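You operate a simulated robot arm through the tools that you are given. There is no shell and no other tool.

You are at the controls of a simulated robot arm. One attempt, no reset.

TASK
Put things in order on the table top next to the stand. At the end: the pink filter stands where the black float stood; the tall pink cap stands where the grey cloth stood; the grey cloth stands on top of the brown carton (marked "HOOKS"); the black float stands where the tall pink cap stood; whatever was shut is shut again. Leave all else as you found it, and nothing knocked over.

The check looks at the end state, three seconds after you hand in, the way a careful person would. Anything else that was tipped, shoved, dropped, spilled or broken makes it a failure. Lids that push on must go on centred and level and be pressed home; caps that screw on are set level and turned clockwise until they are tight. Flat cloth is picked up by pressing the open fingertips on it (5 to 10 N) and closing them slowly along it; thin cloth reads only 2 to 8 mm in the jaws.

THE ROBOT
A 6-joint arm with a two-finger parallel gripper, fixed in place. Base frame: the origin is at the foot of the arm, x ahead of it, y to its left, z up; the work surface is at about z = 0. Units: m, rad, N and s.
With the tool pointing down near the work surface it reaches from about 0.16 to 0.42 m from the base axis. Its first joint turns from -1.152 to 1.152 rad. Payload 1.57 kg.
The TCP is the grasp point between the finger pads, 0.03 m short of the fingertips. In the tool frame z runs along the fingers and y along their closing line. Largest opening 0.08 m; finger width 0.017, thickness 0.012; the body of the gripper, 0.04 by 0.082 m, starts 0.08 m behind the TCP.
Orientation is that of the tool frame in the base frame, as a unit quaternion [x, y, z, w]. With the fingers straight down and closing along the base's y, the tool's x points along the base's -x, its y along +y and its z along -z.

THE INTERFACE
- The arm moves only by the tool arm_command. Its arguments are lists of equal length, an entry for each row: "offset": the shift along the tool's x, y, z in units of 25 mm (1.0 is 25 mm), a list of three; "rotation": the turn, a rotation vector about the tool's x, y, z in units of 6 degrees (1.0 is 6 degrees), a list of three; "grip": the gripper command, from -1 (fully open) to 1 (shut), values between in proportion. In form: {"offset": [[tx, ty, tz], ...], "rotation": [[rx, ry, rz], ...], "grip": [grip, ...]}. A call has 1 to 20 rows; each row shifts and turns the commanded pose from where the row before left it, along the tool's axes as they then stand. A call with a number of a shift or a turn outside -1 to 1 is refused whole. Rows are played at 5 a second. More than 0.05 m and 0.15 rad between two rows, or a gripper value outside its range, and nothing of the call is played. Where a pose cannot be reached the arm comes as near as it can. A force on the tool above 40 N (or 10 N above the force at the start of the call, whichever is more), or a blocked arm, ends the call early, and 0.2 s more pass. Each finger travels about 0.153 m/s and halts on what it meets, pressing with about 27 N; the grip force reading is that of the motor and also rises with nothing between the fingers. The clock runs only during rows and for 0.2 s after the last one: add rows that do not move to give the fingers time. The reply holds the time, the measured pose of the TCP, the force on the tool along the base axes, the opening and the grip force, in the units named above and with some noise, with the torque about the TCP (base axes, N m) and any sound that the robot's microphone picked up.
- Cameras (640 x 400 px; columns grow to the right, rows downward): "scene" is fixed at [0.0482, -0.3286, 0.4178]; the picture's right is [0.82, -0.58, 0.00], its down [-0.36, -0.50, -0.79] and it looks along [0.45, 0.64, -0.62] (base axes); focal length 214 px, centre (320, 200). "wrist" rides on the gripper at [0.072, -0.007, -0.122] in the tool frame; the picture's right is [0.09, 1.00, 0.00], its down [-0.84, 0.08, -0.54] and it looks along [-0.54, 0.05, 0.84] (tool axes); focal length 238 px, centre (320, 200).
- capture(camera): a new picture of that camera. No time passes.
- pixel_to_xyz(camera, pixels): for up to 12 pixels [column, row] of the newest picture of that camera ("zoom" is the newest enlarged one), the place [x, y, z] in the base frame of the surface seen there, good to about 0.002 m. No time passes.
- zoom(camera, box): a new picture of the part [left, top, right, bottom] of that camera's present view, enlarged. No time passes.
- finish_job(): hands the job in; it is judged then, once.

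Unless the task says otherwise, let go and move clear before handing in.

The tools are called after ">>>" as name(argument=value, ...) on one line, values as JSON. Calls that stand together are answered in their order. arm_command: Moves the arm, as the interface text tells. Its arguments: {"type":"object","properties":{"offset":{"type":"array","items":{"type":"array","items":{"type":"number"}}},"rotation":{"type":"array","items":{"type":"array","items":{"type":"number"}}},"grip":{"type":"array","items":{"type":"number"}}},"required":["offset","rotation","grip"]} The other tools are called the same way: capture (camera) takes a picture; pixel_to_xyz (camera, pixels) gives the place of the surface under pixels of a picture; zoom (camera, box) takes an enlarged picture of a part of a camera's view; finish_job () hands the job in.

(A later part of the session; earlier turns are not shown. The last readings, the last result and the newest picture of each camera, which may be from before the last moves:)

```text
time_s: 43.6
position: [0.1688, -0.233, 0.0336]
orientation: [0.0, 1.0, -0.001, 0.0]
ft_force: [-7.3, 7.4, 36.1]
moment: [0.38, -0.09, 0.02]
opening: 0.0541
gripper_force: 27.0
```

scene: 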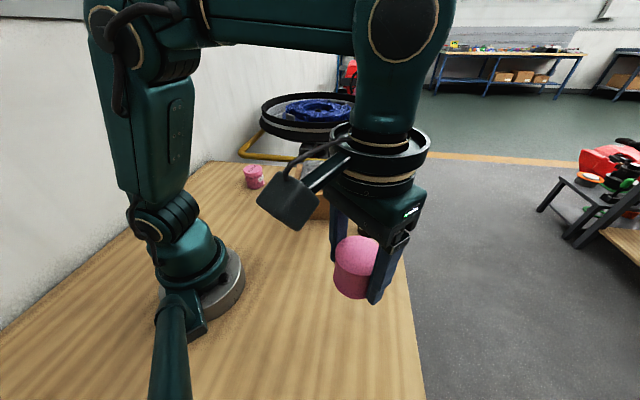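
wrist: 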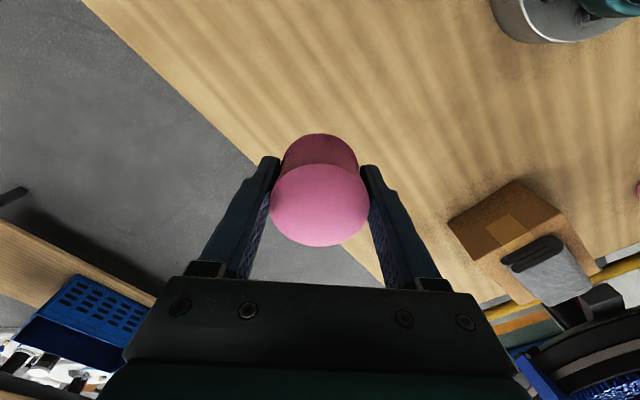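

The cap is firmly on the table, but the push reads 36 N, which is more than I want. I'll back off half a millimetre to unload it, then open slowly.

>>> arm_command(offset=[[0, 0, -0.025], [0, 0, 0]], rotation=[[0, 0, 0], [0, 0, 0]], grip=[0, 0])

>>> arm_command(offset=[[0, 0, 0], [0, 0, 0], [0, 0, 0], [0, 0, 0], [0, 0, 0], [0, 0, 0]], rotation=[[0, 0, 0], [0, 0, 0], [0, 0, 0], [0, 0, 0], [0, 0, 0], [0, 0, 0]], grip=[-0.25, -0.4, -0.5, -0.7, -1, -1])

>>> capture(camera="wrist")

>>> zoom(camera="scene", box=[280, 260, 420, 390])

```text
time_s: 44.2
position: [0.1684, -0.2323, 0.034]
orientation: [0.0, 1.0, 0.0, 0.0]
ft_force: [-5.9, 2.1, 24.5]
moment: [0.2, 0.03, -0.01]
opening: 0.0543
gripper_force: 26.4
```

```text
time_s: 45.6
position: [0.1695, -0.2319, 0.0329]
orientation: [0.0, 1.0, 0.0, 0.0]
ft_force: [-0.4, 0.5, -1.4]
moment: [-0.02, 0.0, 0.0]
opening: 0.0803
gripper_force: 0.0
```

```text
taken
```

wrist: 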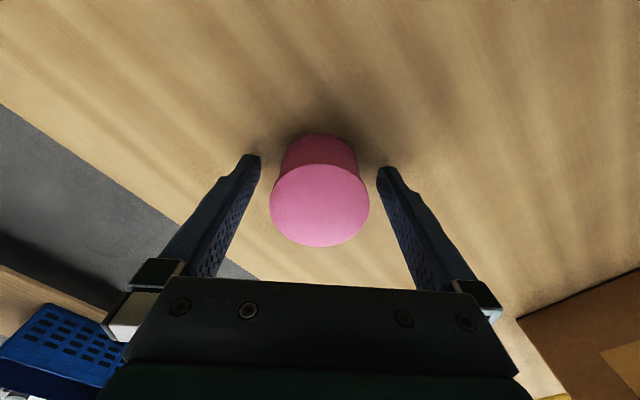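

```text
3.08 times, centred on (350, 325) of scene
```

zoom: 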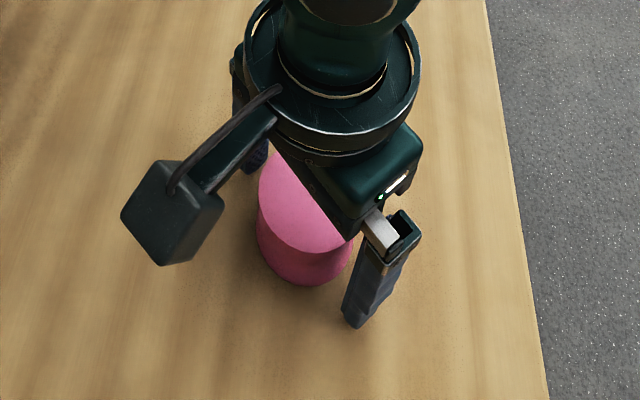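

The fingers are open and the cap stands level on its own. I'll rise straight up, then move above the black float.

>>> arm_command(offset=[[0, 0, -0.4], [0, 0, -0.9], [0, 0, -0.9], [0, 0, -0.9], [0, 0, -0.9], [0, 0, -0.9], [0, 0, -0.9], [0, 0, -0.9], [-0.931, 0.693, 0], [-0.931, 0.693, 0], [-0.931, 0.693, 0], [-0.931, 0.693, 0], [-0.931, 0.693, 0], [-0.931, 0.693, 0], [-0.931, 0.693, 0], [-0.931, 0.693, 0], [-0.931, 0.693, 0], [0, 0, 0]], rotation=[[0, 0, 0], [0, 0, 0], [0, 0, 0], [0, 0, 0], [0, 0, 0], [0, 0, 0], [0, 0, 0], [0, 0, 0], [0, 0, 0], [0, 0, 0], [0, 0, 0], [0, 0, 0], [0, 0, 0], [0, 0, 0], [0, 0, 0], [0, 0, 0], [0, 0, 0], [0, 0, 0]], grip=[-1, -1, -1, -1, -1, -1, -1, -1, -1, -1, -1, -1, -1, -1, -1, -1, -1, -1])

>>> capture(camera="wrist")

>>> capture(camera="scene")

```text
time_s: 49.4
position: [0.3646, -0.0747, 0.1943]
orientation: [0.001, 1.0, 0.001, 0.0]
ft_force: [-1.1, -0.5, -0.2]
moment: [0.03, 0.07, 0.01]
opening: 0.0802
gripper_force: 0.0
out of reach, approached as far as the arm can: row 17
```

```text
taken
```

wrist: 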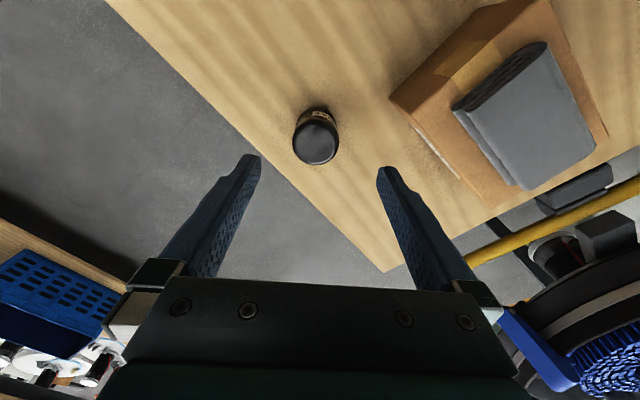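

```text
taken
```

scene: 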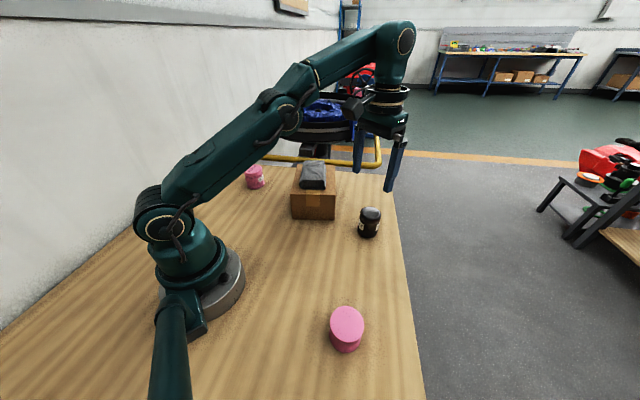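

At this height the arm came up about 15 mm short of the float (at (316,138) in the wrist view), because 0.385 m is out of reach up here. The cap stands upright at scene (346,330). I'll measure the float's rim first, then descend, where reach is longer.

>>> pixel_to_xyz(camera="wrist", pixels=[[316, 140], [296, 142], [337, 140], [317, 122], [317, 158], [305, 152], [330, 152], [316, 110], [316, 117], [345, 150]])

>>> zoom(camera="wrist", box=[260, 90, 380, 180])

>>> zoom(camera="scene", box=[330, 190, 410, 250])

>>> pixel_to_xyz(camera="scene", pixels=[[370, 214], [361, 214], [379, 214], [370, 208], [369, 230], [346, 318], [332, 320], [362, 320]])

```text
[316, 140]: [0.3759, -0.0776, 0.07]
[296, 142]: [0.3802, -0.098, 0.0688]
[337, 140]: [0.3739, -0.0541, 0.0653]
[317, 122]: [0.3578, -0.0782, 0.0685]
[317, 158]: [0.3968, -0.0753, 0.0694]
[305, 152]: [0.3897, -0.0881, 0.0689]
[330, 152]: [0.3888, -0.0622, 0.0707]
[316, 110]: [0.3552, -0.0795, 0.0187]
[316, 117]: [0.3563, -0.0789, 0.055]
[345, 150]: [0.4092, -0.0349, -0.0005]
```

```text
4.44 times, centred on (320, 135) of wrist
```

zoom: 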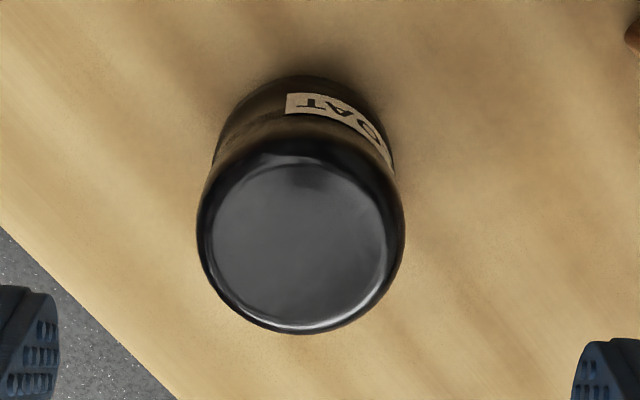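

```text
6.67 times, centred on (370, 220) of scene
```

zoom: 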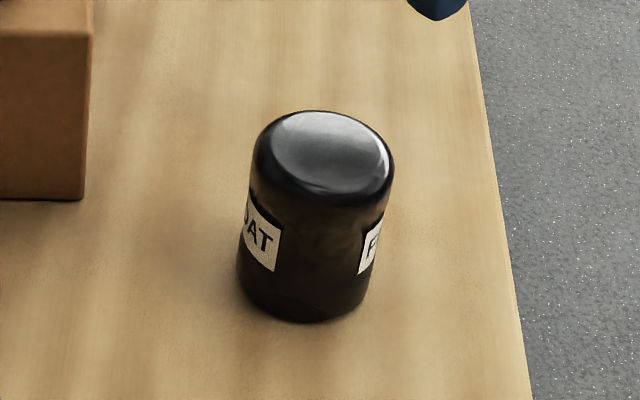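

```text
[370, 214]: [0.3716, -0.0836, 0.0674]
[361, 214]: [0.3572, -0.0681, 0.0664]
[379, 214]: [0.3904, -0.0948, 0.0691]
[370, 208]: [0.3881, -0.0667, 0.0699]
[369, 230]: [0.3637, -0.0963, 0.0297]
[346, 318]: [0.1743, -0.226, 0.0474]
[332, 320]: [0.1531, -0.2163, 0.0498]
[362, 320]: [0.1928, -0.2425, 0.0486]
```

The float's centre is about (0.378, -0.077), its radius about 0.0225 m and its height 0.07 m, and its footprint agrees between the two cameras. I'll descend part way and see where the arm ends up.

>>> arm_command(offset=[[0, 0, 0.8], [0, 0, 0.8], [0, 0, 0.8], [0, 0, 0]], rotation=[[0, 0, 0], [0, 0, 0], [0, 0, 0], [0, 0, 0]], grip=[-1, -1, -1, -1])

>>> capture(camera="wrist")

```text
time_s: 50.4
position: [0.3643, -0.0752, 0.134]
orientation: [0.0, 1.0, 0.0, 0.0]
ft_force: [-0.5, -0.3, -0.1]
moment: [-0.02, -0.02, -0.01]
opening: 0.08
gripper_force: 0.1
```

```text
taken
```

wrist: 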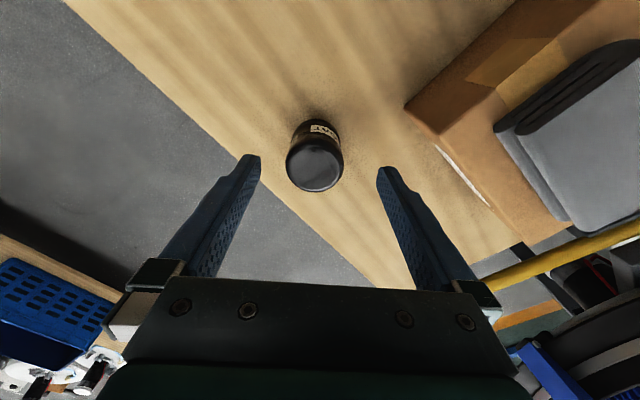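

The arm is at (0.364, -0.075, 0.134) and the float top is at wrist (315,165). I'll shift 14 mm forward and descend around it.

>>> arm_command(offset=[[-0.55, -0.07, 0], [0, 0, 0.5], [0, 0, 0.8], [0, 0, 0.8], [0, 0, 0.8], [0, 0, 0.6], [0, 0, 0.35], [0, 0, 0]], rotation=[[0, 0, 0], [0, 0, 0], [0, 0, 0], [0, 0, 0], [0, 0, 0], [0, 0, 0], [0, 0, 0], [0, 0, 0]], grip=[-1, -1, -1, -1, -1, -1, -1, -1])

>>> capture(camera="wrist")

>>> zoom(camera="scene", box=[320, 160, 440, 260])

```text
time_s: 52.2
position: [0.3774, -0.0775, 0.0368]
orientation: [0.0, 1.0, 0.0, 0.001]
ft_force: [-0.3, 0.0, 0.0]
moment: [0.01, -0.01, -0.03]
opening: 0.0799
gripper_force: 0.0
```

```text
taken
```

wrist: 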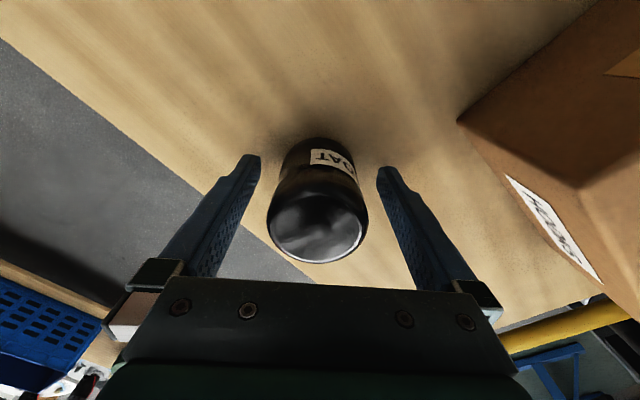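

```text
4.00 times, centred on (380, 210) of scene
```

zoom: 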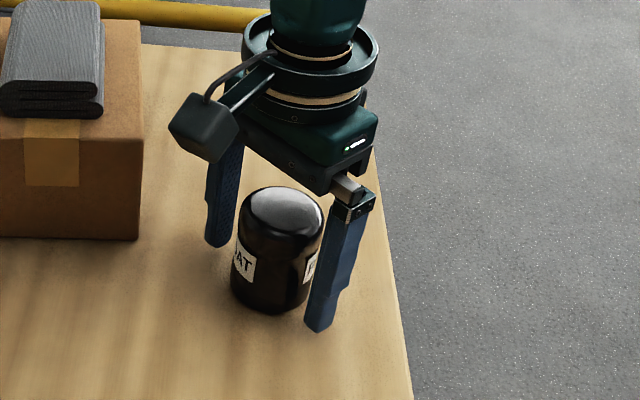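

The float is centred between the fingers, its top at (319,228) as expected. I'll close slowly.

>>> arm_command(offset=[[0, 0, 0], [0, 0, 0], [0, 0, 0], [0, 0, 0], [0, 0, 0], [0, 0, 0], [0, 0, 0], [0, 0, 0], [0, 0, 0]], rotation=[[0, 0, 0], [0, 0, 0], [0, 0, 0], [0, 0, 0], [0, 0, 0], [0, 0, 0], [0, 0, 0], [0, 0, 0], [0, 0, 0]], grip=[-0.7, -0.4, -0.3, -0.2, -0.1, 0, 0.1, 0.2, 0.2])

>>> capture(camera="wrist")

>>> zoom(camera="scene", box=[320, 160, 440, 260])

```text
time_s: 54.2
position: [0.378, -0.076, 0.0381]
orientation: [0.0, 1.0, 0.001, 0.0]
ft_force: [-0.3, 0.4, -1.5]
moment: [0.01, 0.0, -0.01]
opening: 0.0502
gripper_force: 27.0
```

```text
taken
```

wrist: 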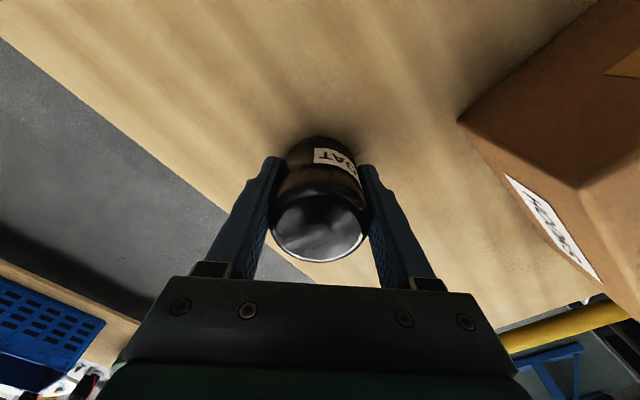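

```text
4.00 times, centred on (380, 210) of scene
```

zoom: 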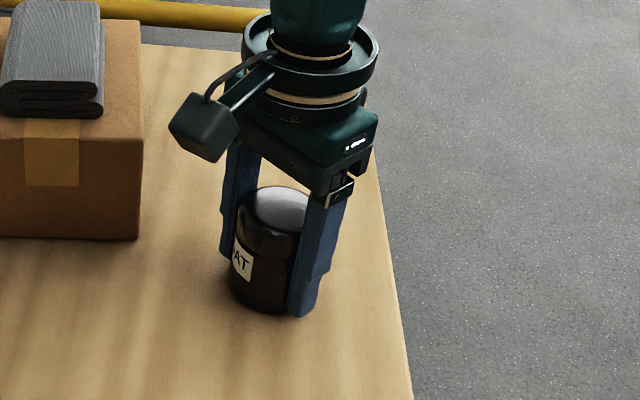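

The float is held at 0.0502 m with 27 N, centred at (0.378, -0.0765), which will be the filter's target. I'll lift gently and check.

>>> arm_command(offset=[[0, 0, -0.2], [0, 0, -0.3], [0, 0, -0.6], [0, 0, -0.8], [0, 0, -0.8], [0, 0, 0]], rotation=[[0, 0, 0], [0, 0, 0], [0, 0, 0], [0, 0, 0], [0, 0, 0], [0, 0, 0]], grip=[0.2, 0.2, 0.2, 0.2, 0.2, 0.2])

>>> capture(camera="wrist")

>>> zoom(camera="scene", box=[320, 140, 440, 260])

```text
time_s: 55.6
position: [0.3781, -0.0763, 0.1046]
orientation: [0.0, 1.0, 0.0, 0.0]
ft_force: [0.1, 0.2, -0.7]
moment: [0.05, 0.0, 0.03]
opening: 0.0502
gripper_force: 27.0
```

```text
taken
```

wrist: 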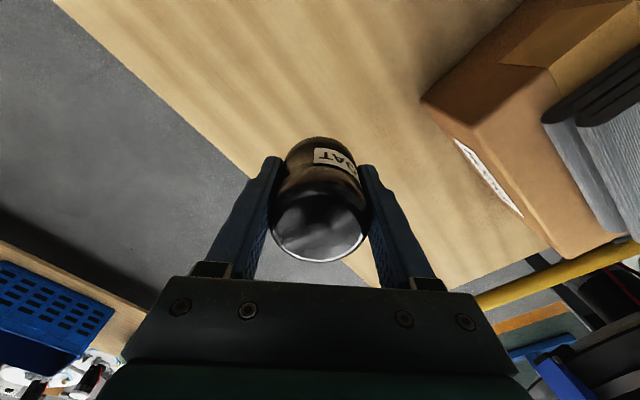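

```text
3.33 times, centred on (380, 200) of scene
```

zoom: 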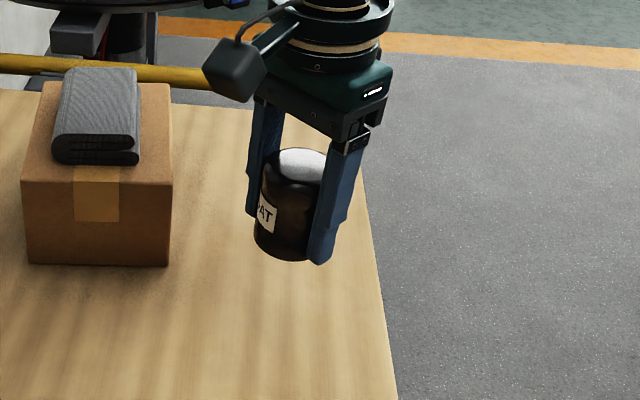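

The float is lifted cleanly. I'll back away from the carton toward the base, rise to about z=0.21, then carry it to the cap's old spot at (0.154, 0.1755).

>>> arm_command(offset=[[0.944, 0, -0.3], [0.944, 0, -0.3], [0.944, 0, -0.3], [0.944, 0, -0.3], [0.944, 0, -0.3], [0, 0, -0.9], [0, 0, -0.9], [0, 0, -0.9], [0.3855, 0.9156, 0], [0.3855, 0.9156, 0], [0.3855, 0.9156, 0], [0.3855, 0.9156, 0], [0.3855, 0.9156, 0], [0.3855, 0.9156, 0], [0.3855, 0.9156, 0], [0.3855, 0.9156, 0], [0.3855, 0.9156, 0], [0.3855, 0.9156, 0], [0.3855, 0.9156, 0], [0, 0, 0]], rotation=[[0, 0, 0], [0, 0, 0], [0, 0, 0], [0, 0, 0], [0, 0, 0], [0, 0, 0], [0, 0, 0], [0, 0, 0], [0, 0, 0], [0, 0, 0], [0, 0, 0], [0, 0, 0], [0, 0, 0], [0, 0, 0], [0, 0, 0], [0, 0, 0], [0, 0, 0], [0, 0, 0], [0, 0, 0], [0, 0, 0]], grip=[0.2, 0.2, 0.2, 0.2, 0.2, 0.2, 0.2, 0.2, 0.2, 0.2, 0.2, 0.2, 0.2, 0.2, 0.2, 0.2, 0.2, 0.2, 0.2, 0.2])

>>> capture(camera="wrist")

>>> capture(camera="scene")

```text
time_s: 59.8
position: [0.1563, 0.1759, 0.2095]
orientation: [0.001, 1.0, 0.0, 0.0]
ft_force: [-0.6, 0.5, -1.3]
moment: [0.01, -0.01, 0.0]
opening: 0.05
gripper_force: 26.4
```

```text
taken
```

wrist: 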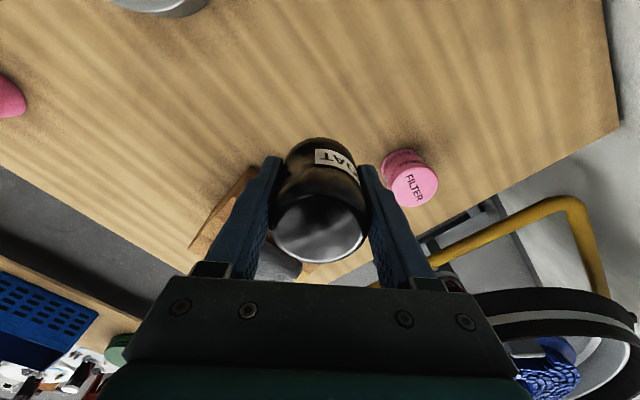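

```text
taken
```

scene: 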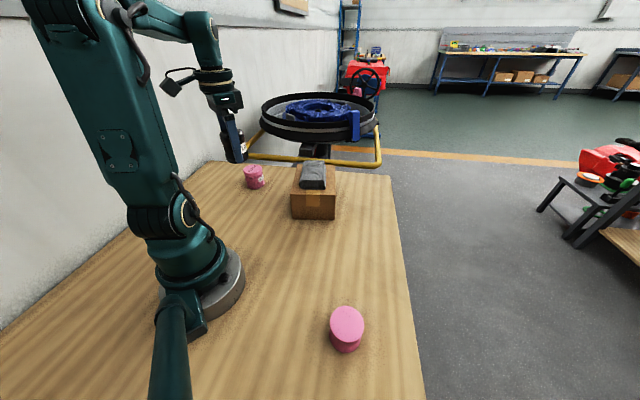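

The float is above the cap's old place at (0.156, 0.176). Counting commanded steps, 6.9 units down returns it to its resting height, so I'll go down 6.86.

>>> arm_command(offset=[[0, 0, 0.9], [0, 0, 0.9], [0, 0, 0.9], [0, 0, 0.9], [0, 0, 0.9], [0, 0, 0.8], [0, 0, 0.7], [0, 0, 0.5], [0, 0, 0.36], [0, 0, 0]], rotation=[[0, 0, 0], [0, 0, 0], [0, 0, 0], [0, 0, 0], [0, 0, 0], [0, 0, 0], [0, 0, 0], [0, 0, 0], [0, 0, 0], [0, 0, 0]], grip=[0.2, 0.2, 0.2, 0.2, 0.2, 0.2, 0.2, 0.2, 0.2, 0.2])

>>> capture(camera="wrist")

>>> zoom(camera="scene", box=[180, 130, 320, 240])

```text
time_s: 62.0
position: [0.1554, 0.1752, 0.0371]
orientation: [0.0, 1.0, 0.0, 0.0]
ft_force: [0.4, 0.7, 0.1]
moment: [-0.02, 0.0, 0.01]
opening: 0.0495
gripper_force: 27.1
```

```text
taken
```

wrist: 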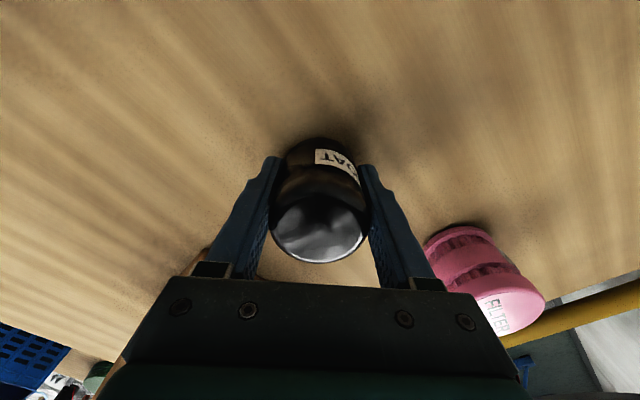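

```text
3.64 times, centred on (250, 185) of scene
```

zoom: 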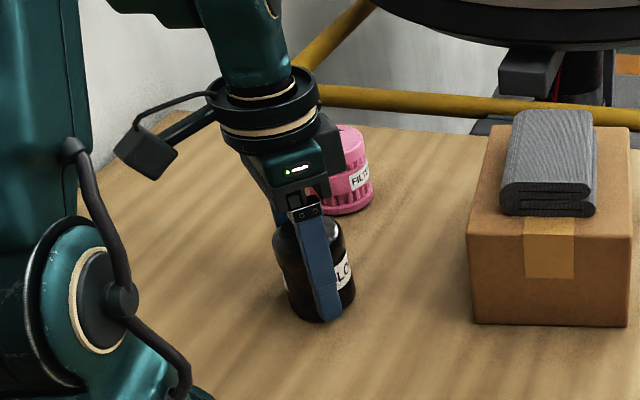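

The float hovers just above the table with the filter well clear at (485,280). I'll make the last tiny steps to contact.

>>> arm_command(offset=[[0.04, 0, 0.02], [0, 0, 0.02], [0, 0, 0]], rotation=[[0, 0, 0], [0, 0, 0], [0, 0, 0]], grip=[0.2, 0.2, 0.2])

```text
time_s: 62.8
position: [0.1542, 0.1756, 0.0368]
orientation: [0.0, 1.0, 0.0, 0.0]
ft_force: [3.7, -0.6, 10.9]
moment: [-0.08, -0.17, 0.01]
opening: 0.0498
gripper_force: 27.3
```

The force reads 10.9 N, so the float is resting on the table. I'll open slowly and check that it stands.

>>> arm_command(offset=[[0, 0, 0], [0, 0, 0], [0, 0, 0], [0, 0, 0], [0, 0, 0], [0, 0, 0], [0, 0, 0]], rotation=[[0, 0, 0], [0, 0, 0], [0, 0, 0], [0, 0, 0], [0, 0, 0], [0, 0, 0], [0, 0, 0]], grip=[-0.1, -0.3, -0.4, -0.6, -0.8, -1, -1])

>>> capture(camera="wrist")

>>> zoom(camera="scene", box=[180, 130, 320, 240])

```text
time_s: 64.4
position: [0.1525, 0.1746, 0.0356]
orientation: [0.0, 1.0, 0.0, 0.0]
ft_force: [-0.1, -0.8, -0.9]
moment: [0.01, -0.03, 0.0]
opening: 0.08
gripper_force: 0.1
```

```text
taken
```

wrist: 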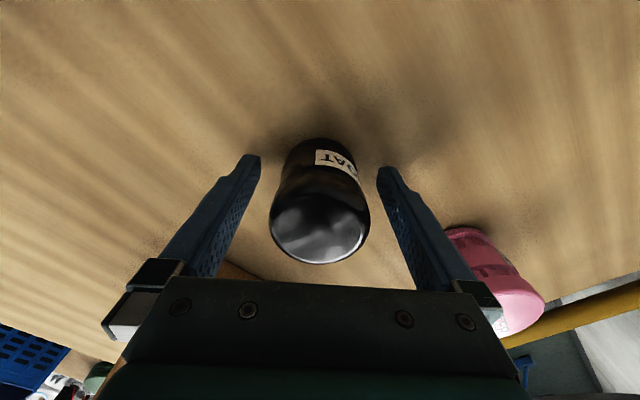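

```text
3.64 times, centred on (250, 185) of scene
```

zoom: 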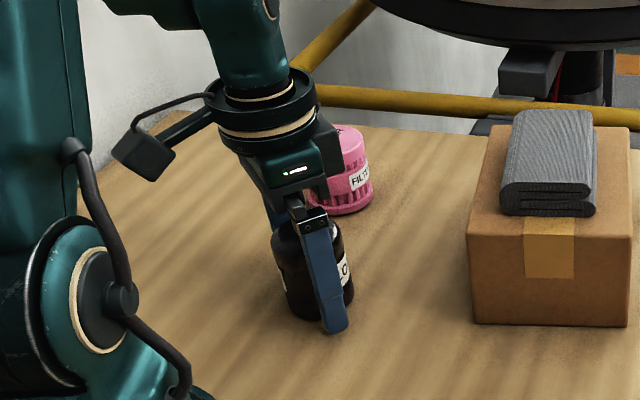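

The float stands freely at the cap's old spot. I'll rise to z≈0.17 and go over to the filter at (0.222, 0.300) at that height, where reach is better.

>>> arm_command(offset=[[0, 0, -0.4], [0, 0, -0.9], [0, 0, -0.9], [0, 0, -0.9], [0, 0, -0.9], [0, 0, -0.9], [0, 0, -0.5], [-0.457, 0.833, 0], [-0.457, 0.833, 0], [-0.457, 0.833, 0], [-0.457, 0.833, 0], [-0.457, 0.833, 0], [-0.457, 0.833, 0], [0, 0, 0]], rotation=[[0, 0, 0], [0, 0, 0], [0, 0, 0], [0, 0, 0], [0, 0, 0], [0, 0, 0], [0, 0, 0], [0, 0, 0], [0, 0, 0], [0, 0, 0], [0, 0, 0], [0, 0, 0], [0, 0, 0], [0, 0, 0]], grip=[-1, -1, -1, -1, -1, -1, -1, -1, -1, -1, -1, -1, -1, -1])

>>> capture(camera="wrist")

>>> capture(camera="scene")

```text
time_s: 67.4
position: [0.221, 0.3004, 0.1713]
orientation: [0.0, 1.0, -0.002, 0.0]
ft_force: [0.8, -1.0, -0.1]
moment: [-0.02, -0.03, 0.04]
opening: 0.08
gripper_force: 0.1
```

```text
taken
```

wrist: 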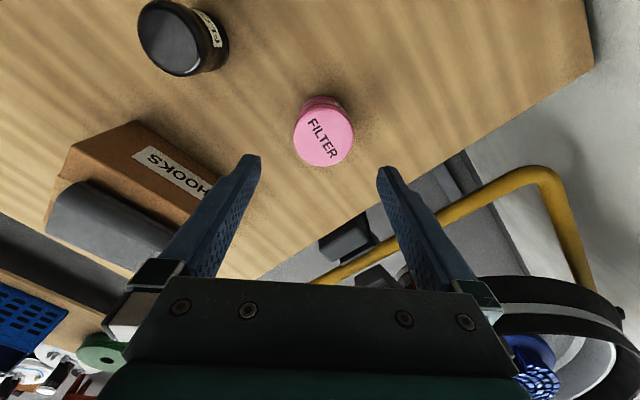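

```text
taken
```

scene: 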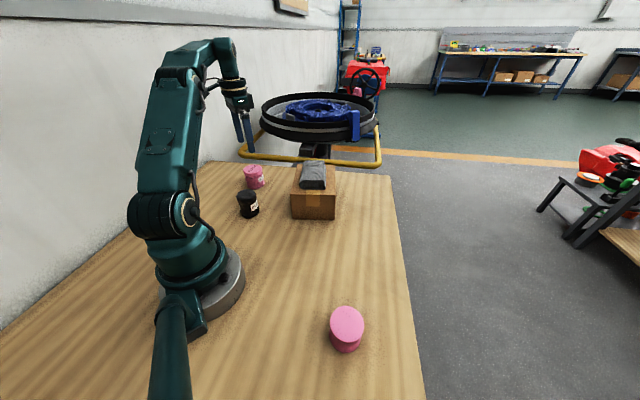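

The filter top is at wrist (323,137), and the float stands upright at scene (247,203). The stand's yellow bar and ring are on the right, so I'll measure the filter's rim and how close the bar is before going down.

>>> pixel_to_xyz(camera="wrist", pixels=[[323, 137], [296, 136], [351, 137], [323, 112], [325, 163], [310, 158], [430, 228], [460, 208], [540, 175], [480, 285], [450, 175], [345, 240]])

>>> zoom(camera="wrist", box=[260, 80, 400, 190])

>>> zoom(camera="scene", box=[200, 90, 380, 230])

```text
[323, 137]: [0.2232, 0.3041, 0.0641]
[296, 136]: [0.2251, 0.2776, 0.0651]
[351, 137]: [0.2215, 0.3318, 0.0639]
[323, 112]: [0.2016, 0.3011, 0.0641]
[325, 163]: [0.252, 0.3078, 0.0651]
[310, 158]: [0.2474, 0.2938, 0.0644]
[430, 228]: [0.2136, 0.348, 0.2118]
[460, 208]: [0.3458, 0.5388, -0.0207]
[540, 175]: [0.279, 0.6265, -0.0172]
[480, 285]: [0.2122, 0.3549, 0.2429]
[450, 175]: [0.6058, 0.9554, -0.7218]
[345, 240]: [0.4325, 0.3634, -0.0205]
```

```text
3.64 times, centred on (330, 135) of wrist
```

zoom: 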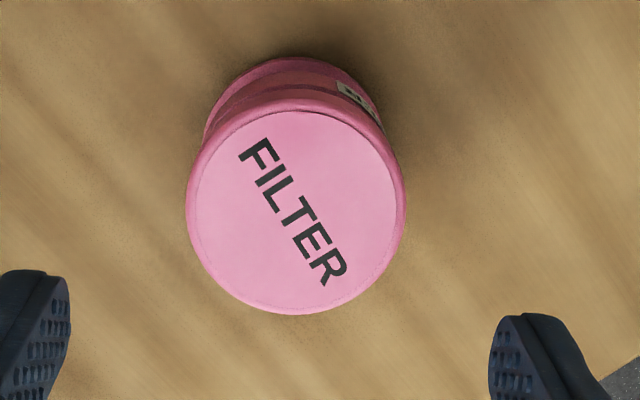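

```text
2.86 times, centred on (290, 160) of scene
```

zoom: 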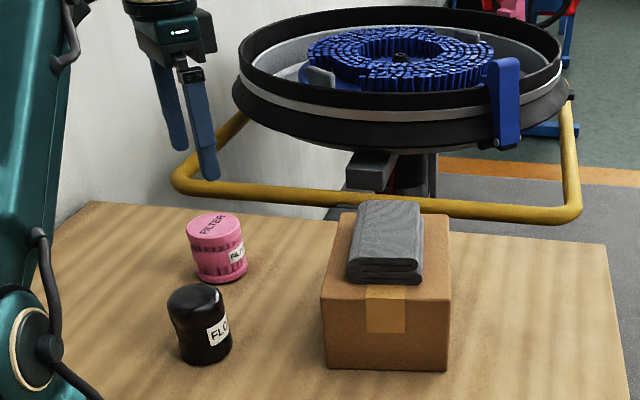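

The filter's centre works out to about (0.223, 0.3035), 3 mm to the right of the TCP, and the bar is far off at y≈0.54. I'll correct for that and descend.

>>> arm_command(offset=[[-0.06, 0.12, 0.5], [0, 0, 0.9], [0, 0, 0.9], [0, 0, 0.7], [0, 0, 0]], rotation=[[0, 0, 0], [0, 0, 0], [0, 0, 0], [0, 0, 0], [0, 0, 0]], grip=[-1, -1, -1, -1, -1])

>>> capture(camera="wrist")

>>> pixel_to_xyz(camera="wrist", pixels=[[323, 180], [300, 180], [345, 180]])

```text
time_s: 68.6
position: [0.2243, 0.3027, 0.0977]
orientation: [0.0, 1.0, 0.0, 0.0]
ft_force: [0.2, -0.1, -0.1]
moment: [-0.04, 0.01, 0.01]
opening: 0.0798
gripper_force: 0.0
```

```text
taken
```

wrist: 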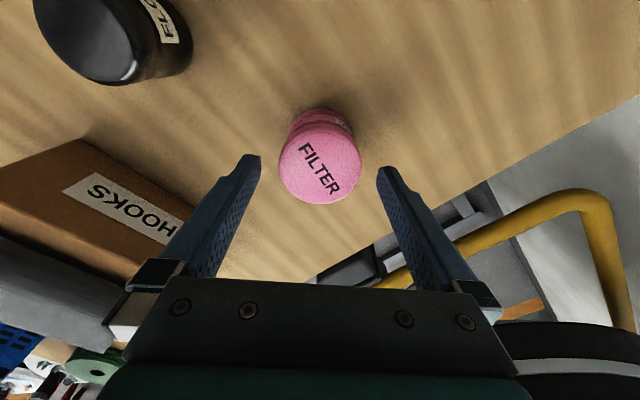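

```text
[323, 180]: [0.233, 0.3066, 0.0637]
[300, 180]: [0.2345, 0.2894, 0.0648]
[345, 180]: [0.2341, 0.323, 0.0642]
```

The filter's top disc is now centred at (320,168), exactly on the tool axis. I'll go on down to the grasp height.

>>> arm_command(offset=[[0, 0, 0.8], [0, 0, 0.8], [0, 0, 0.5], [0, 0, 0.33], [0, 0, 0]], rotation=[[0, 0, 0], [0, 0, 0], [0, 0, 0], [0, 0, 0], [0, 0, 0]], grip=[-1, -1, -1, -1, -1])

>>> arm_command(offset=[[0, 0, 0], [0, 0, 0], [0, 0, 0], [0, 0, 0], [0, 0, 0], [0, 0, 0], [0, 0, 0], [0, 0, 0]], rotation=[[0, 0, 0], [0, 0, 0], [0, 0, 0], [0, 0, 0], [0, 0, 0], [0, 0, 0], [0, 0, 0], [0, 0, 0]], grip=[-0.7, -0.5, -0.4, -0.3, -0.2, -0.1, 0, 0])

>>> capture(camera="wrist")

>>> zoom(camera="scene", box=[200, 120, 340, 230])

```text
time_s: 69.8
position: [0.2236, 0.302, 0.036]
orientation: [0.0, 1.0, 0.0, 0.0]
ft_force: [0.5, -0.2, 0.8]
moment: [0.0, -0.01, 0.04]
opening: 0.08
gripper_force: 0.1
```

```text
time_s: 71.6
position: [0.2235, 0.3015, 0.0358]
orientation: [0.0, 1.0, 0.0, 0.0]
ft_force: [0.1, -0.5, 0.1]
moment: [-0.01, -0.04, 0.0]
opening: 0.0581
gripper_force: 27.3
```

```text
taken
```

wrist: 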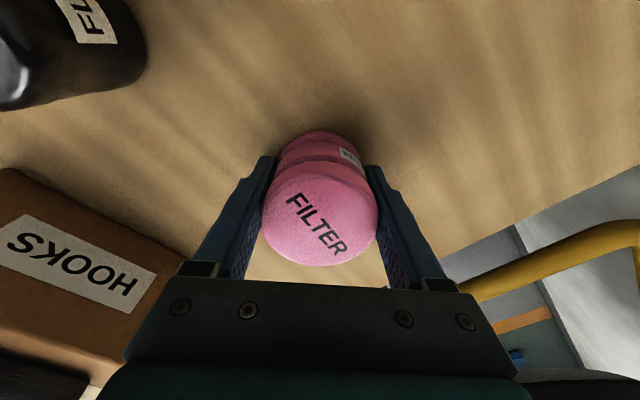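

```text
3.64 times, centred on (270, 175) of scene
```

zoom: 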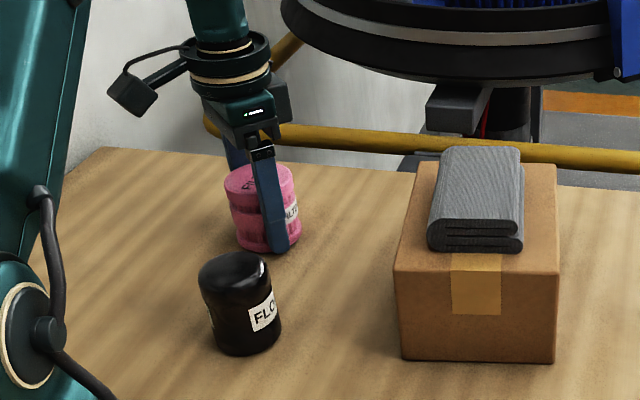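

The filter is held at 0.0581 m with 27 N. I'll lift slowly and confirm the whole thing comes up.

>>> arm_command(offset=[[0, 0, -0.2], [0, 0, -0.3], [0, 0, -0.6], [0, 0, -0.9], [0, 0, 0]], rotation=[[0, 0, 0], [0, 0, 0], [0, 0, 0], [0, 0, 0], [0, 0, 0]], grip=[0, 0, 0, 0, 0])

>>> capture(camera="wrist")

>>> zoom(camera="scene", box=[200, 120, 340, 230])

```text
time_s: 72.8
position: [0.2237, 0.3016, 0.0866]
orientation: [0.0, 1.0, 0.0, 0.0]
ft_force: [0.0, 0.3, -0.3]
moment: [-0.03, 0.03, -0.01]
opening: 0.0581
gripper_force: 26.8
```

```text
taken
```

wrist: 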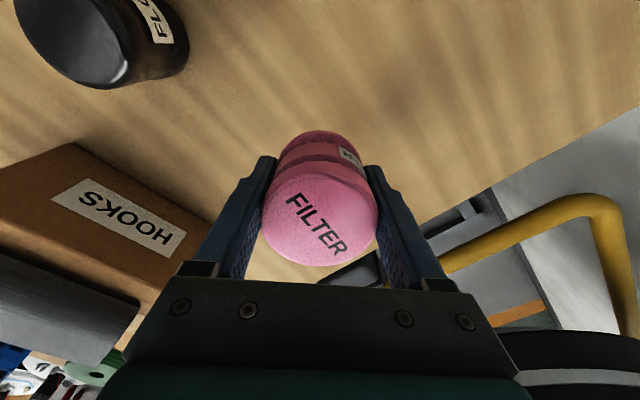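

```text
3.64 times, centred on (270, 175) of scene
```

zoom: 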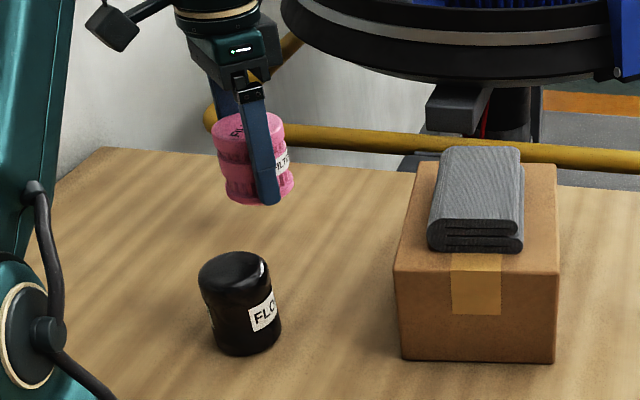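

The whole filter came up in one piece. I'll raise it and swing it in toward the base, clear above the float and the carton with its cloth.

>>> arm_command(offset=[[0, 0, -0.85], [0, 0, -0.85], [0, 0, -0.8], [0, 0, -0.8], [0.021, -0.809, -0.2], [0.021, -0.809, -0.2], [0.021, -0.809, -0.2], [0.021, -0.809, -0.2], [0.021, -0.809, -0.2], [0.021, -0.809, -0.2], [0.021, -0.809, -0.2], [0, 0, 0]], rotation=[[0, 0, 0], [0, 0, 0], [0, 0, 0], [0, 0, 0], [0, 0, 0], [0, 0, 0], [0, 0, 0], [0, 0, 0], [0, 0, 0], [0, 0, 0], [0, 0, 0], [0, 0, 0]], grip=[0, 0, 0, 0, 0, 0, 0, 0, 0, 0, 0, 0])

```text
time_s: 75.4
position: [0.2191, 0.162, 0.2029]
orientation: [0.0, 1.0, -0.001, 0.0]
ft_force: [-0.5, -0.1, 0.1]
moment: [-0.01, -0.02, 0.0]
opening: 0.0583
gripper_force: 27.2
```

The filter is at (0.219, 0.162, 0.203), still held at 0.0583 m. I'll carry it on to (0.30, -0.0765), short of the float's old spot, and lower to z≈0.12 there.

>>> arm_command(offset=[[-0.322, -0.95, 0], [-0.322, -0.95, 0], [-0.322, -0.95, 0], [-0.322, -0.95, 0], [-0.322, -0.95, 0], [-0.322, -0.95, 0], [-0.322, -0.95, 0], [-0.322, -0.95, 0], [-0.322, -0.95, 0], [-0.322, -0.95, 0], [0, 0, 0.8], [0, 0, 0.9], [0, 0, 0.9], [0, 0, 0.7], [0, 0, 0]], rotation=[[0, 0, 0], [0, 0, 0], [0, 0, 0], [0, 0, 0], [0, 0, 0], [0, 0, 0], [0, 0, 0], [0, 0, 0], [0, 0, 0], [0, 0, 0], [0, 0, 0], [0, 0, 0], [0, 0, 0], [0, 0, 0], [0, 0, 0]], grip=[0, 0, 0, 0, 0, 0, 0, 0, 0, 0, 0, 0, 0, 0, 0])

>>> capture(camera="scene")

>>> capture(camera="wrist")

```text
time_s: 78.6
position: [0.3003, -0.0773, 0.1183]
orientation: [0.0, 1.0, 0.0, -0.001]
ft_force: [-0.2, -0.7, -0.4]
moment: [0.0, -0.01, 0.01]
opening: 0.0577
gripper_force: 27.0
```

```text
taken
```

scene: 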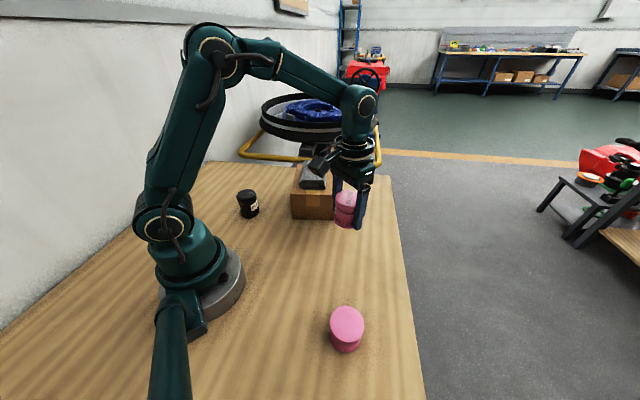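

```text
taken
```

wrist: 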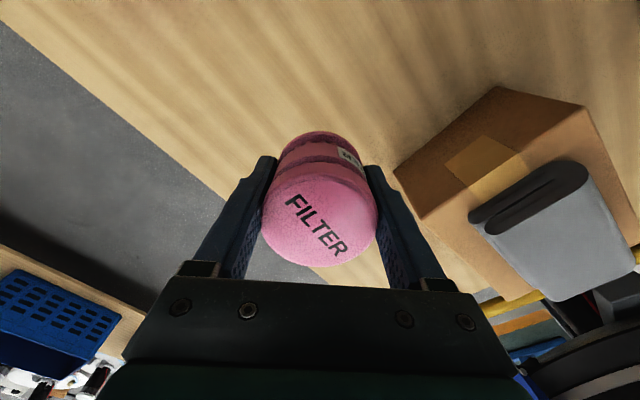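

The filter is at (0.300, -0.077, 0.118), with the carton safely off to the side. I'll move forward to x=0.378 and descend to just above the table.

>>> arm_command(offset=[[-0.778, 0.007, 0], [-0.778, 0.007, 0], [-0.778, 0.007, 0], [-0.778, 0.007, 0], [0, 0, 0.8], [0, 0, 0.8], [0, 0, 0.8], [0, 0, 0.6], [0, 0, 0.36], [0, 0, 0]], rotation=[[0, 0, 0], [0, 0, 0], [0, 0, 0], [0, 0, 0], [0, 0, 0], [0, 0, 0], [0, 0, 0], [0, 0, 0], [0, 0, 0], [0, 0, 0]], grip=[0, 0, 0, 0, 0, 0, 0, 0, 0, 0])

>>> capture(camera="wrist")

>>> zoom(camera="scene", box=[320, 160, 440, 260])

```text
time_s: 80.8
position: [0.3791, -0.0755, 0.0365]
orientation: [0.0, 1.0, 0.0, 0.001]
ft_force: [-0.5, 1.4, -0.9]
moment: [0.01, -0.01, -0.01]
opening: 0.0576
gripper_force: 27.4
```

```text
taken
```

wrist: 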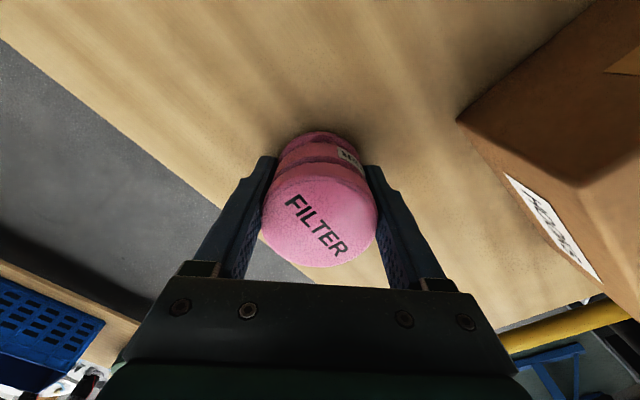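

```text
4.00 times, centred on (380, 210) of scene
```

zoom: 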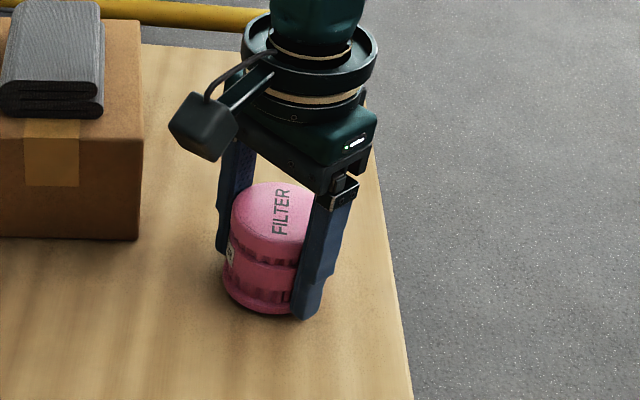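

The filter is at (0.379, -0.0755), the float's old spot, hovering about a millimetre up. I'll lower in tiny steps to contact.

>>> arm_command(offset=[[0.03, -0.03, 0.02], [0, 0, 0.02], [0, 0, 0]], rotation=[[0, 0, 0], [0, 0, 0], [0, 0, 0]], grip=[0, 0, 0])

```text
time_s: 81.6
position: [0.3767, -0.0756, 0.036]
orientation: [0.0, 1.0, -0.001, 0.0]
ft_force: [-0.2, 0.4, -1.4]
moment: [-0.01, 0.0, -0.02]
opening: 0.0574
gripper_force: 26.7
```

There's no contact yet, so another half millimetre.

>>> arm_command(offset=[[0, 0, 0.02], [0, 0, 0]], rotation=[[0, 0, 0], [0, 0, 0]], grip=[0, 0])

```text
time_s: 82.2
position: [0.3771, -0.0771, 0.0357]
orientation: [0.001, 1.0, 0.001, 0.0]
ft_force: [1.0, -0.2, 0.0]
moment: [-0.01, -0.02, -0.03]
opening: 0.0574
gripper_force: 26.9
```

>>> arm_command(offset=[[0, 0, 0.02], [0, 0, 0]], rotation=[[0, 0, 0], [0, 0, 0]], grip=[0, 0])

```text
time_s: 82.8
position: [0.3777, -0.0768, 0.035]
orientation: [0.0, 1.0, 0.0, 0.001]
ft_force: [1.3, -1.3, 2.7]
moment: [0.01, -0.04, -0.02]
opening: 0.0576
gripper_force: 26.6
```

A light 2.7 N shows the filter is just touching the table. I'll open slowly here and check it.

>>> arm_command(offset=[[0, 0, 0.01], [0, 0, 0], [0, 0, 0], [0, 0, 0], [0, 0, 0], [0, 0, 0], [0, 0, 0]], rotation=[[0, 0, 0], [0, 0, 0], [0, 0, 0], [0, 0, 0], [0, 0, 0], [0, 0, 0], [0, 0, 0]], grip=[0, -0.4, -0.5, -0.6, -0.8, -1, -1])

>>> capture(camera="wrist")

>>> zoom(camera="scene", box=[320, 160, 440, 260])

```text
time_s: 84.4
position: [0.3775, -0.0757, 0.0355]
orientation: [0.001, 1.0, 0.0, 0.001]
ft_force: [-0.5, -0.9, 0.0]
moment: [0.01, 0.02, -0.01]
opening: 0.08
gripper_force: 0.1
```

```text
taken
```

wrist: 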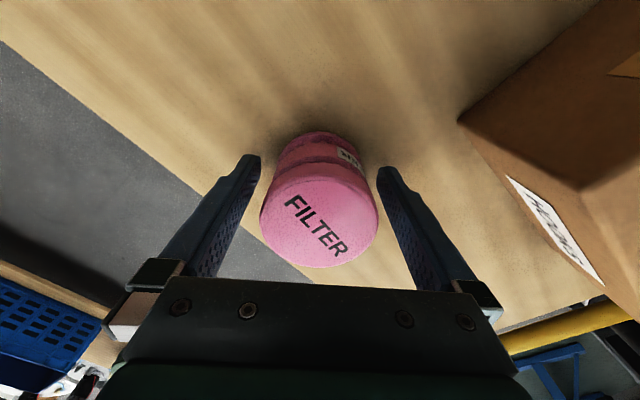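

```text
4.00 times, centred on (380, 210) of scene
```

zoom: 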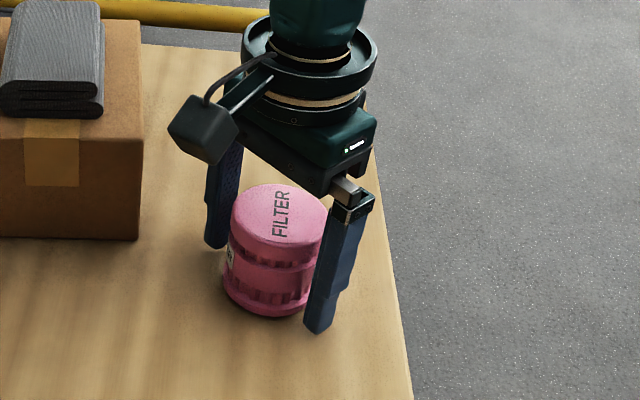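

The filter is released and standing level. I'll rise straight up to z≈0.13 where I can still reach, then retreat toward the base and up.

>>> arm_command(offset=[[0, 0, -0.3], [0, 0, -0.8], [0, 0, -0.9], [0, 0, -0.9], [0, 0, -0.9], [0.94, 0, -0.3], [0.94, 0, -0.5], [0.94, 0, -0.7], [0.94, 0, -0.8], [0.94, 0, -0.8], [0.6, 0.5, -0.8], [0.6, 0.5, -0.8], [0, 0.5, -0.5], [0, 0, 0]], rotation=[[0, 0, 0], [0, 0, 0], [0, 0, 0], [0, 0, 0], [0, 0, 0], [0, 0, 0], [0, 0, 0], [0, 0, 0], [0, 0, 0], [0, 0, 0], [0, 0, 0], [0, 0, 0], [0, 0, 0], [0, 0, 0]], grip=[-1, -1, -1, -1, -1, -1, -1, -1, -1, -1, -1, -1, -1, -1])

>>> capture(camera="wrist")

>>> capture(camera="scene")

>>> zoom(camera="scene", box=[220, 150, 400, 260])

```text
time_s: 87.4
position: [0.2289, -0.0393, 0.2592]
orientation: [0.001, 1.0, 0.0, 0.0]
ft_force: [0.4, 0.4, -0.4]
moment: [-0.02, -0.02, -0.02]
opening: 0.0798
gripper_force: 0.0
```

```text
taken
```

wrist: 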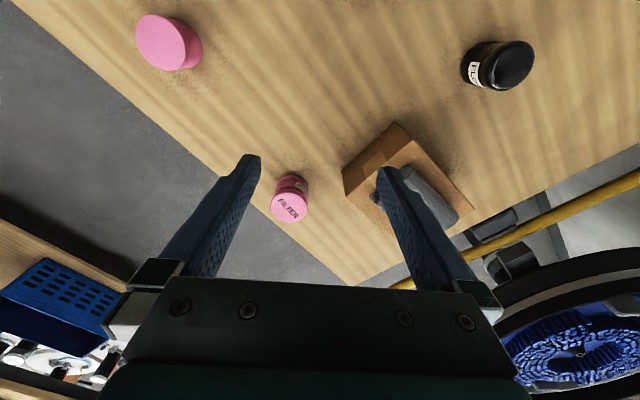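

```text
taken
```

scene: 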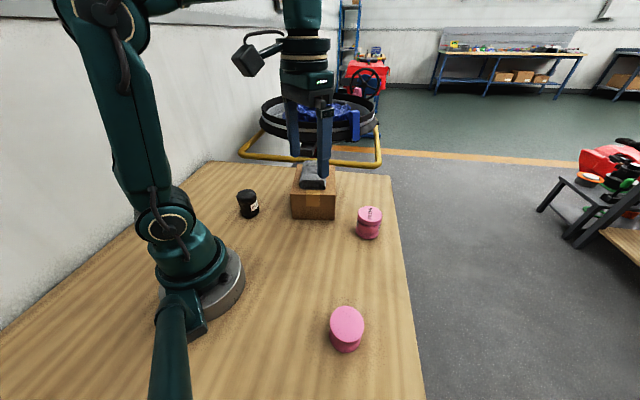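

```text
3.56 times, centred on (310, 205) of scene
```

zoom: 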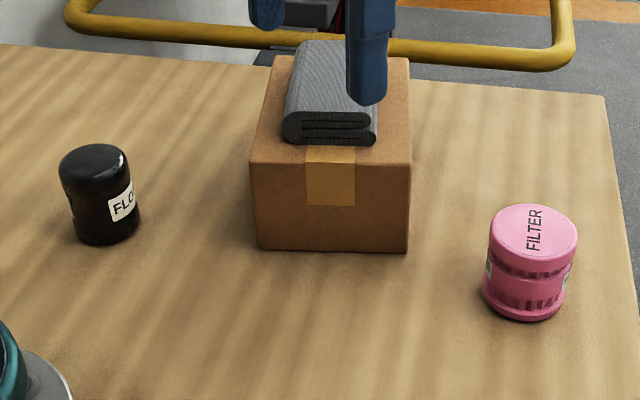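

All four items look right in the zoom: the float is where the cap was at (100,195), the filter where the float was at (532,260), and the cloth is on the carton. I'll verify the final positions and levelness numerically.

>>> pixel_to_xyz(camera="scene", pixels=[[370, 214], [360, 214], [379, 214], [371, 209], [370, 236], [247, 197], [240, 196], [255, 196], [248, 217], [346, 320], [335, 320], [346, 350]])

>>> pixel_to_xyz(camera="wrist", pixels=[[289, 207], [275, 207], [302, 207], [289, 217], [513, 63], [495, 72], [532, 55], [505, 85], [163, 42], [143, 42], [184, 45], [430, 190]])

>>> zoom(camera="scene", box=[310, 290, 390, 370])

>>> zoom(camera="wrist", box=[440, 20, 560, 110])

```text
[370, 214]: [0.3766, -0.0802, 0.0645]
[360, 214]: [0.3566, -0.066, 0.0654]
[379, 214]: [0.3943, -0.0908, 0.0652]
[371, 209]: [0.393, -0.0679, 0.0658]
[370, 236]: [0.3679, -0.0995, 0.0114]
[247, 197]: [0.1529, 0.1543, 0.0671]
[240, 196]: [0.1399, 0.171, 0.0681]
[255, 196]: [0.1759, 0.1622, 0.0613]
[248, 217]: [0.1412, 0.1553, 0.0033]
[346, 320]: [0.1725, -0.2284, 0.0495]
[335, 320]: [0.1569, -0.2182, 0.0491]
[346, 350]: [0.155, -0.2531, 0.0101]
```

```text
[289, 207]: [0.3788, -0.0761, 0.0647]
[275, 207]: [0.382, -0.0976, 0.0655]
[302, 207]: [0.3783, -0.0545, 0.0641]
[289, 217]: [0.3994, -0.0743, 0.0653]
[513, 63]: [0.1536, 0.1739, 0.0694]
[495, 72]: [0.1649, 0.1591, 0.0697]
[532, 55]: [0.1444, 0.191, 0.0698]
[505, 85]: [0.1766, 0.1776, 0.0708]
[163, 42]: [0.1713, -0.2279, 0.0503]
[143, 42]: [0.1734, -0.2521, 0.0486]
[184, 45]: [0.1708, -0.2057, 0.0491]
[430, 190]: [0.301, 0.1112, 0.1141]
```

```text
5.00 times, centred on (350, 330) of scene
```

zoom: 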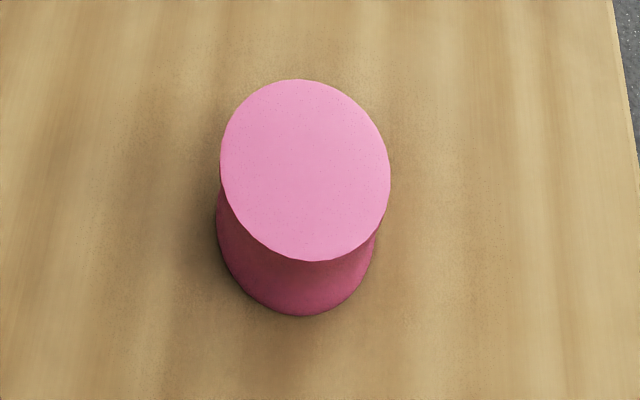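

```text
4.44 times, centred on (500, 65) of wrist
```

zoom: 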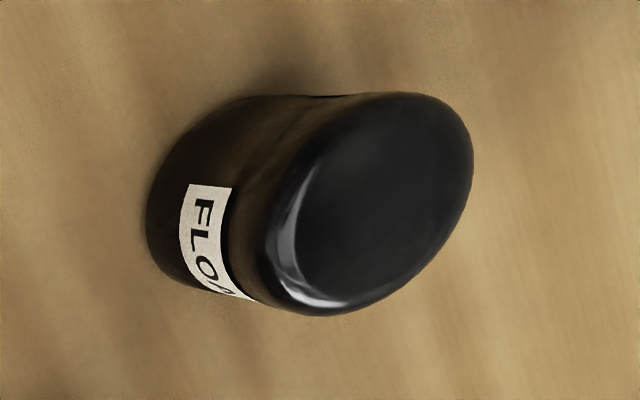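

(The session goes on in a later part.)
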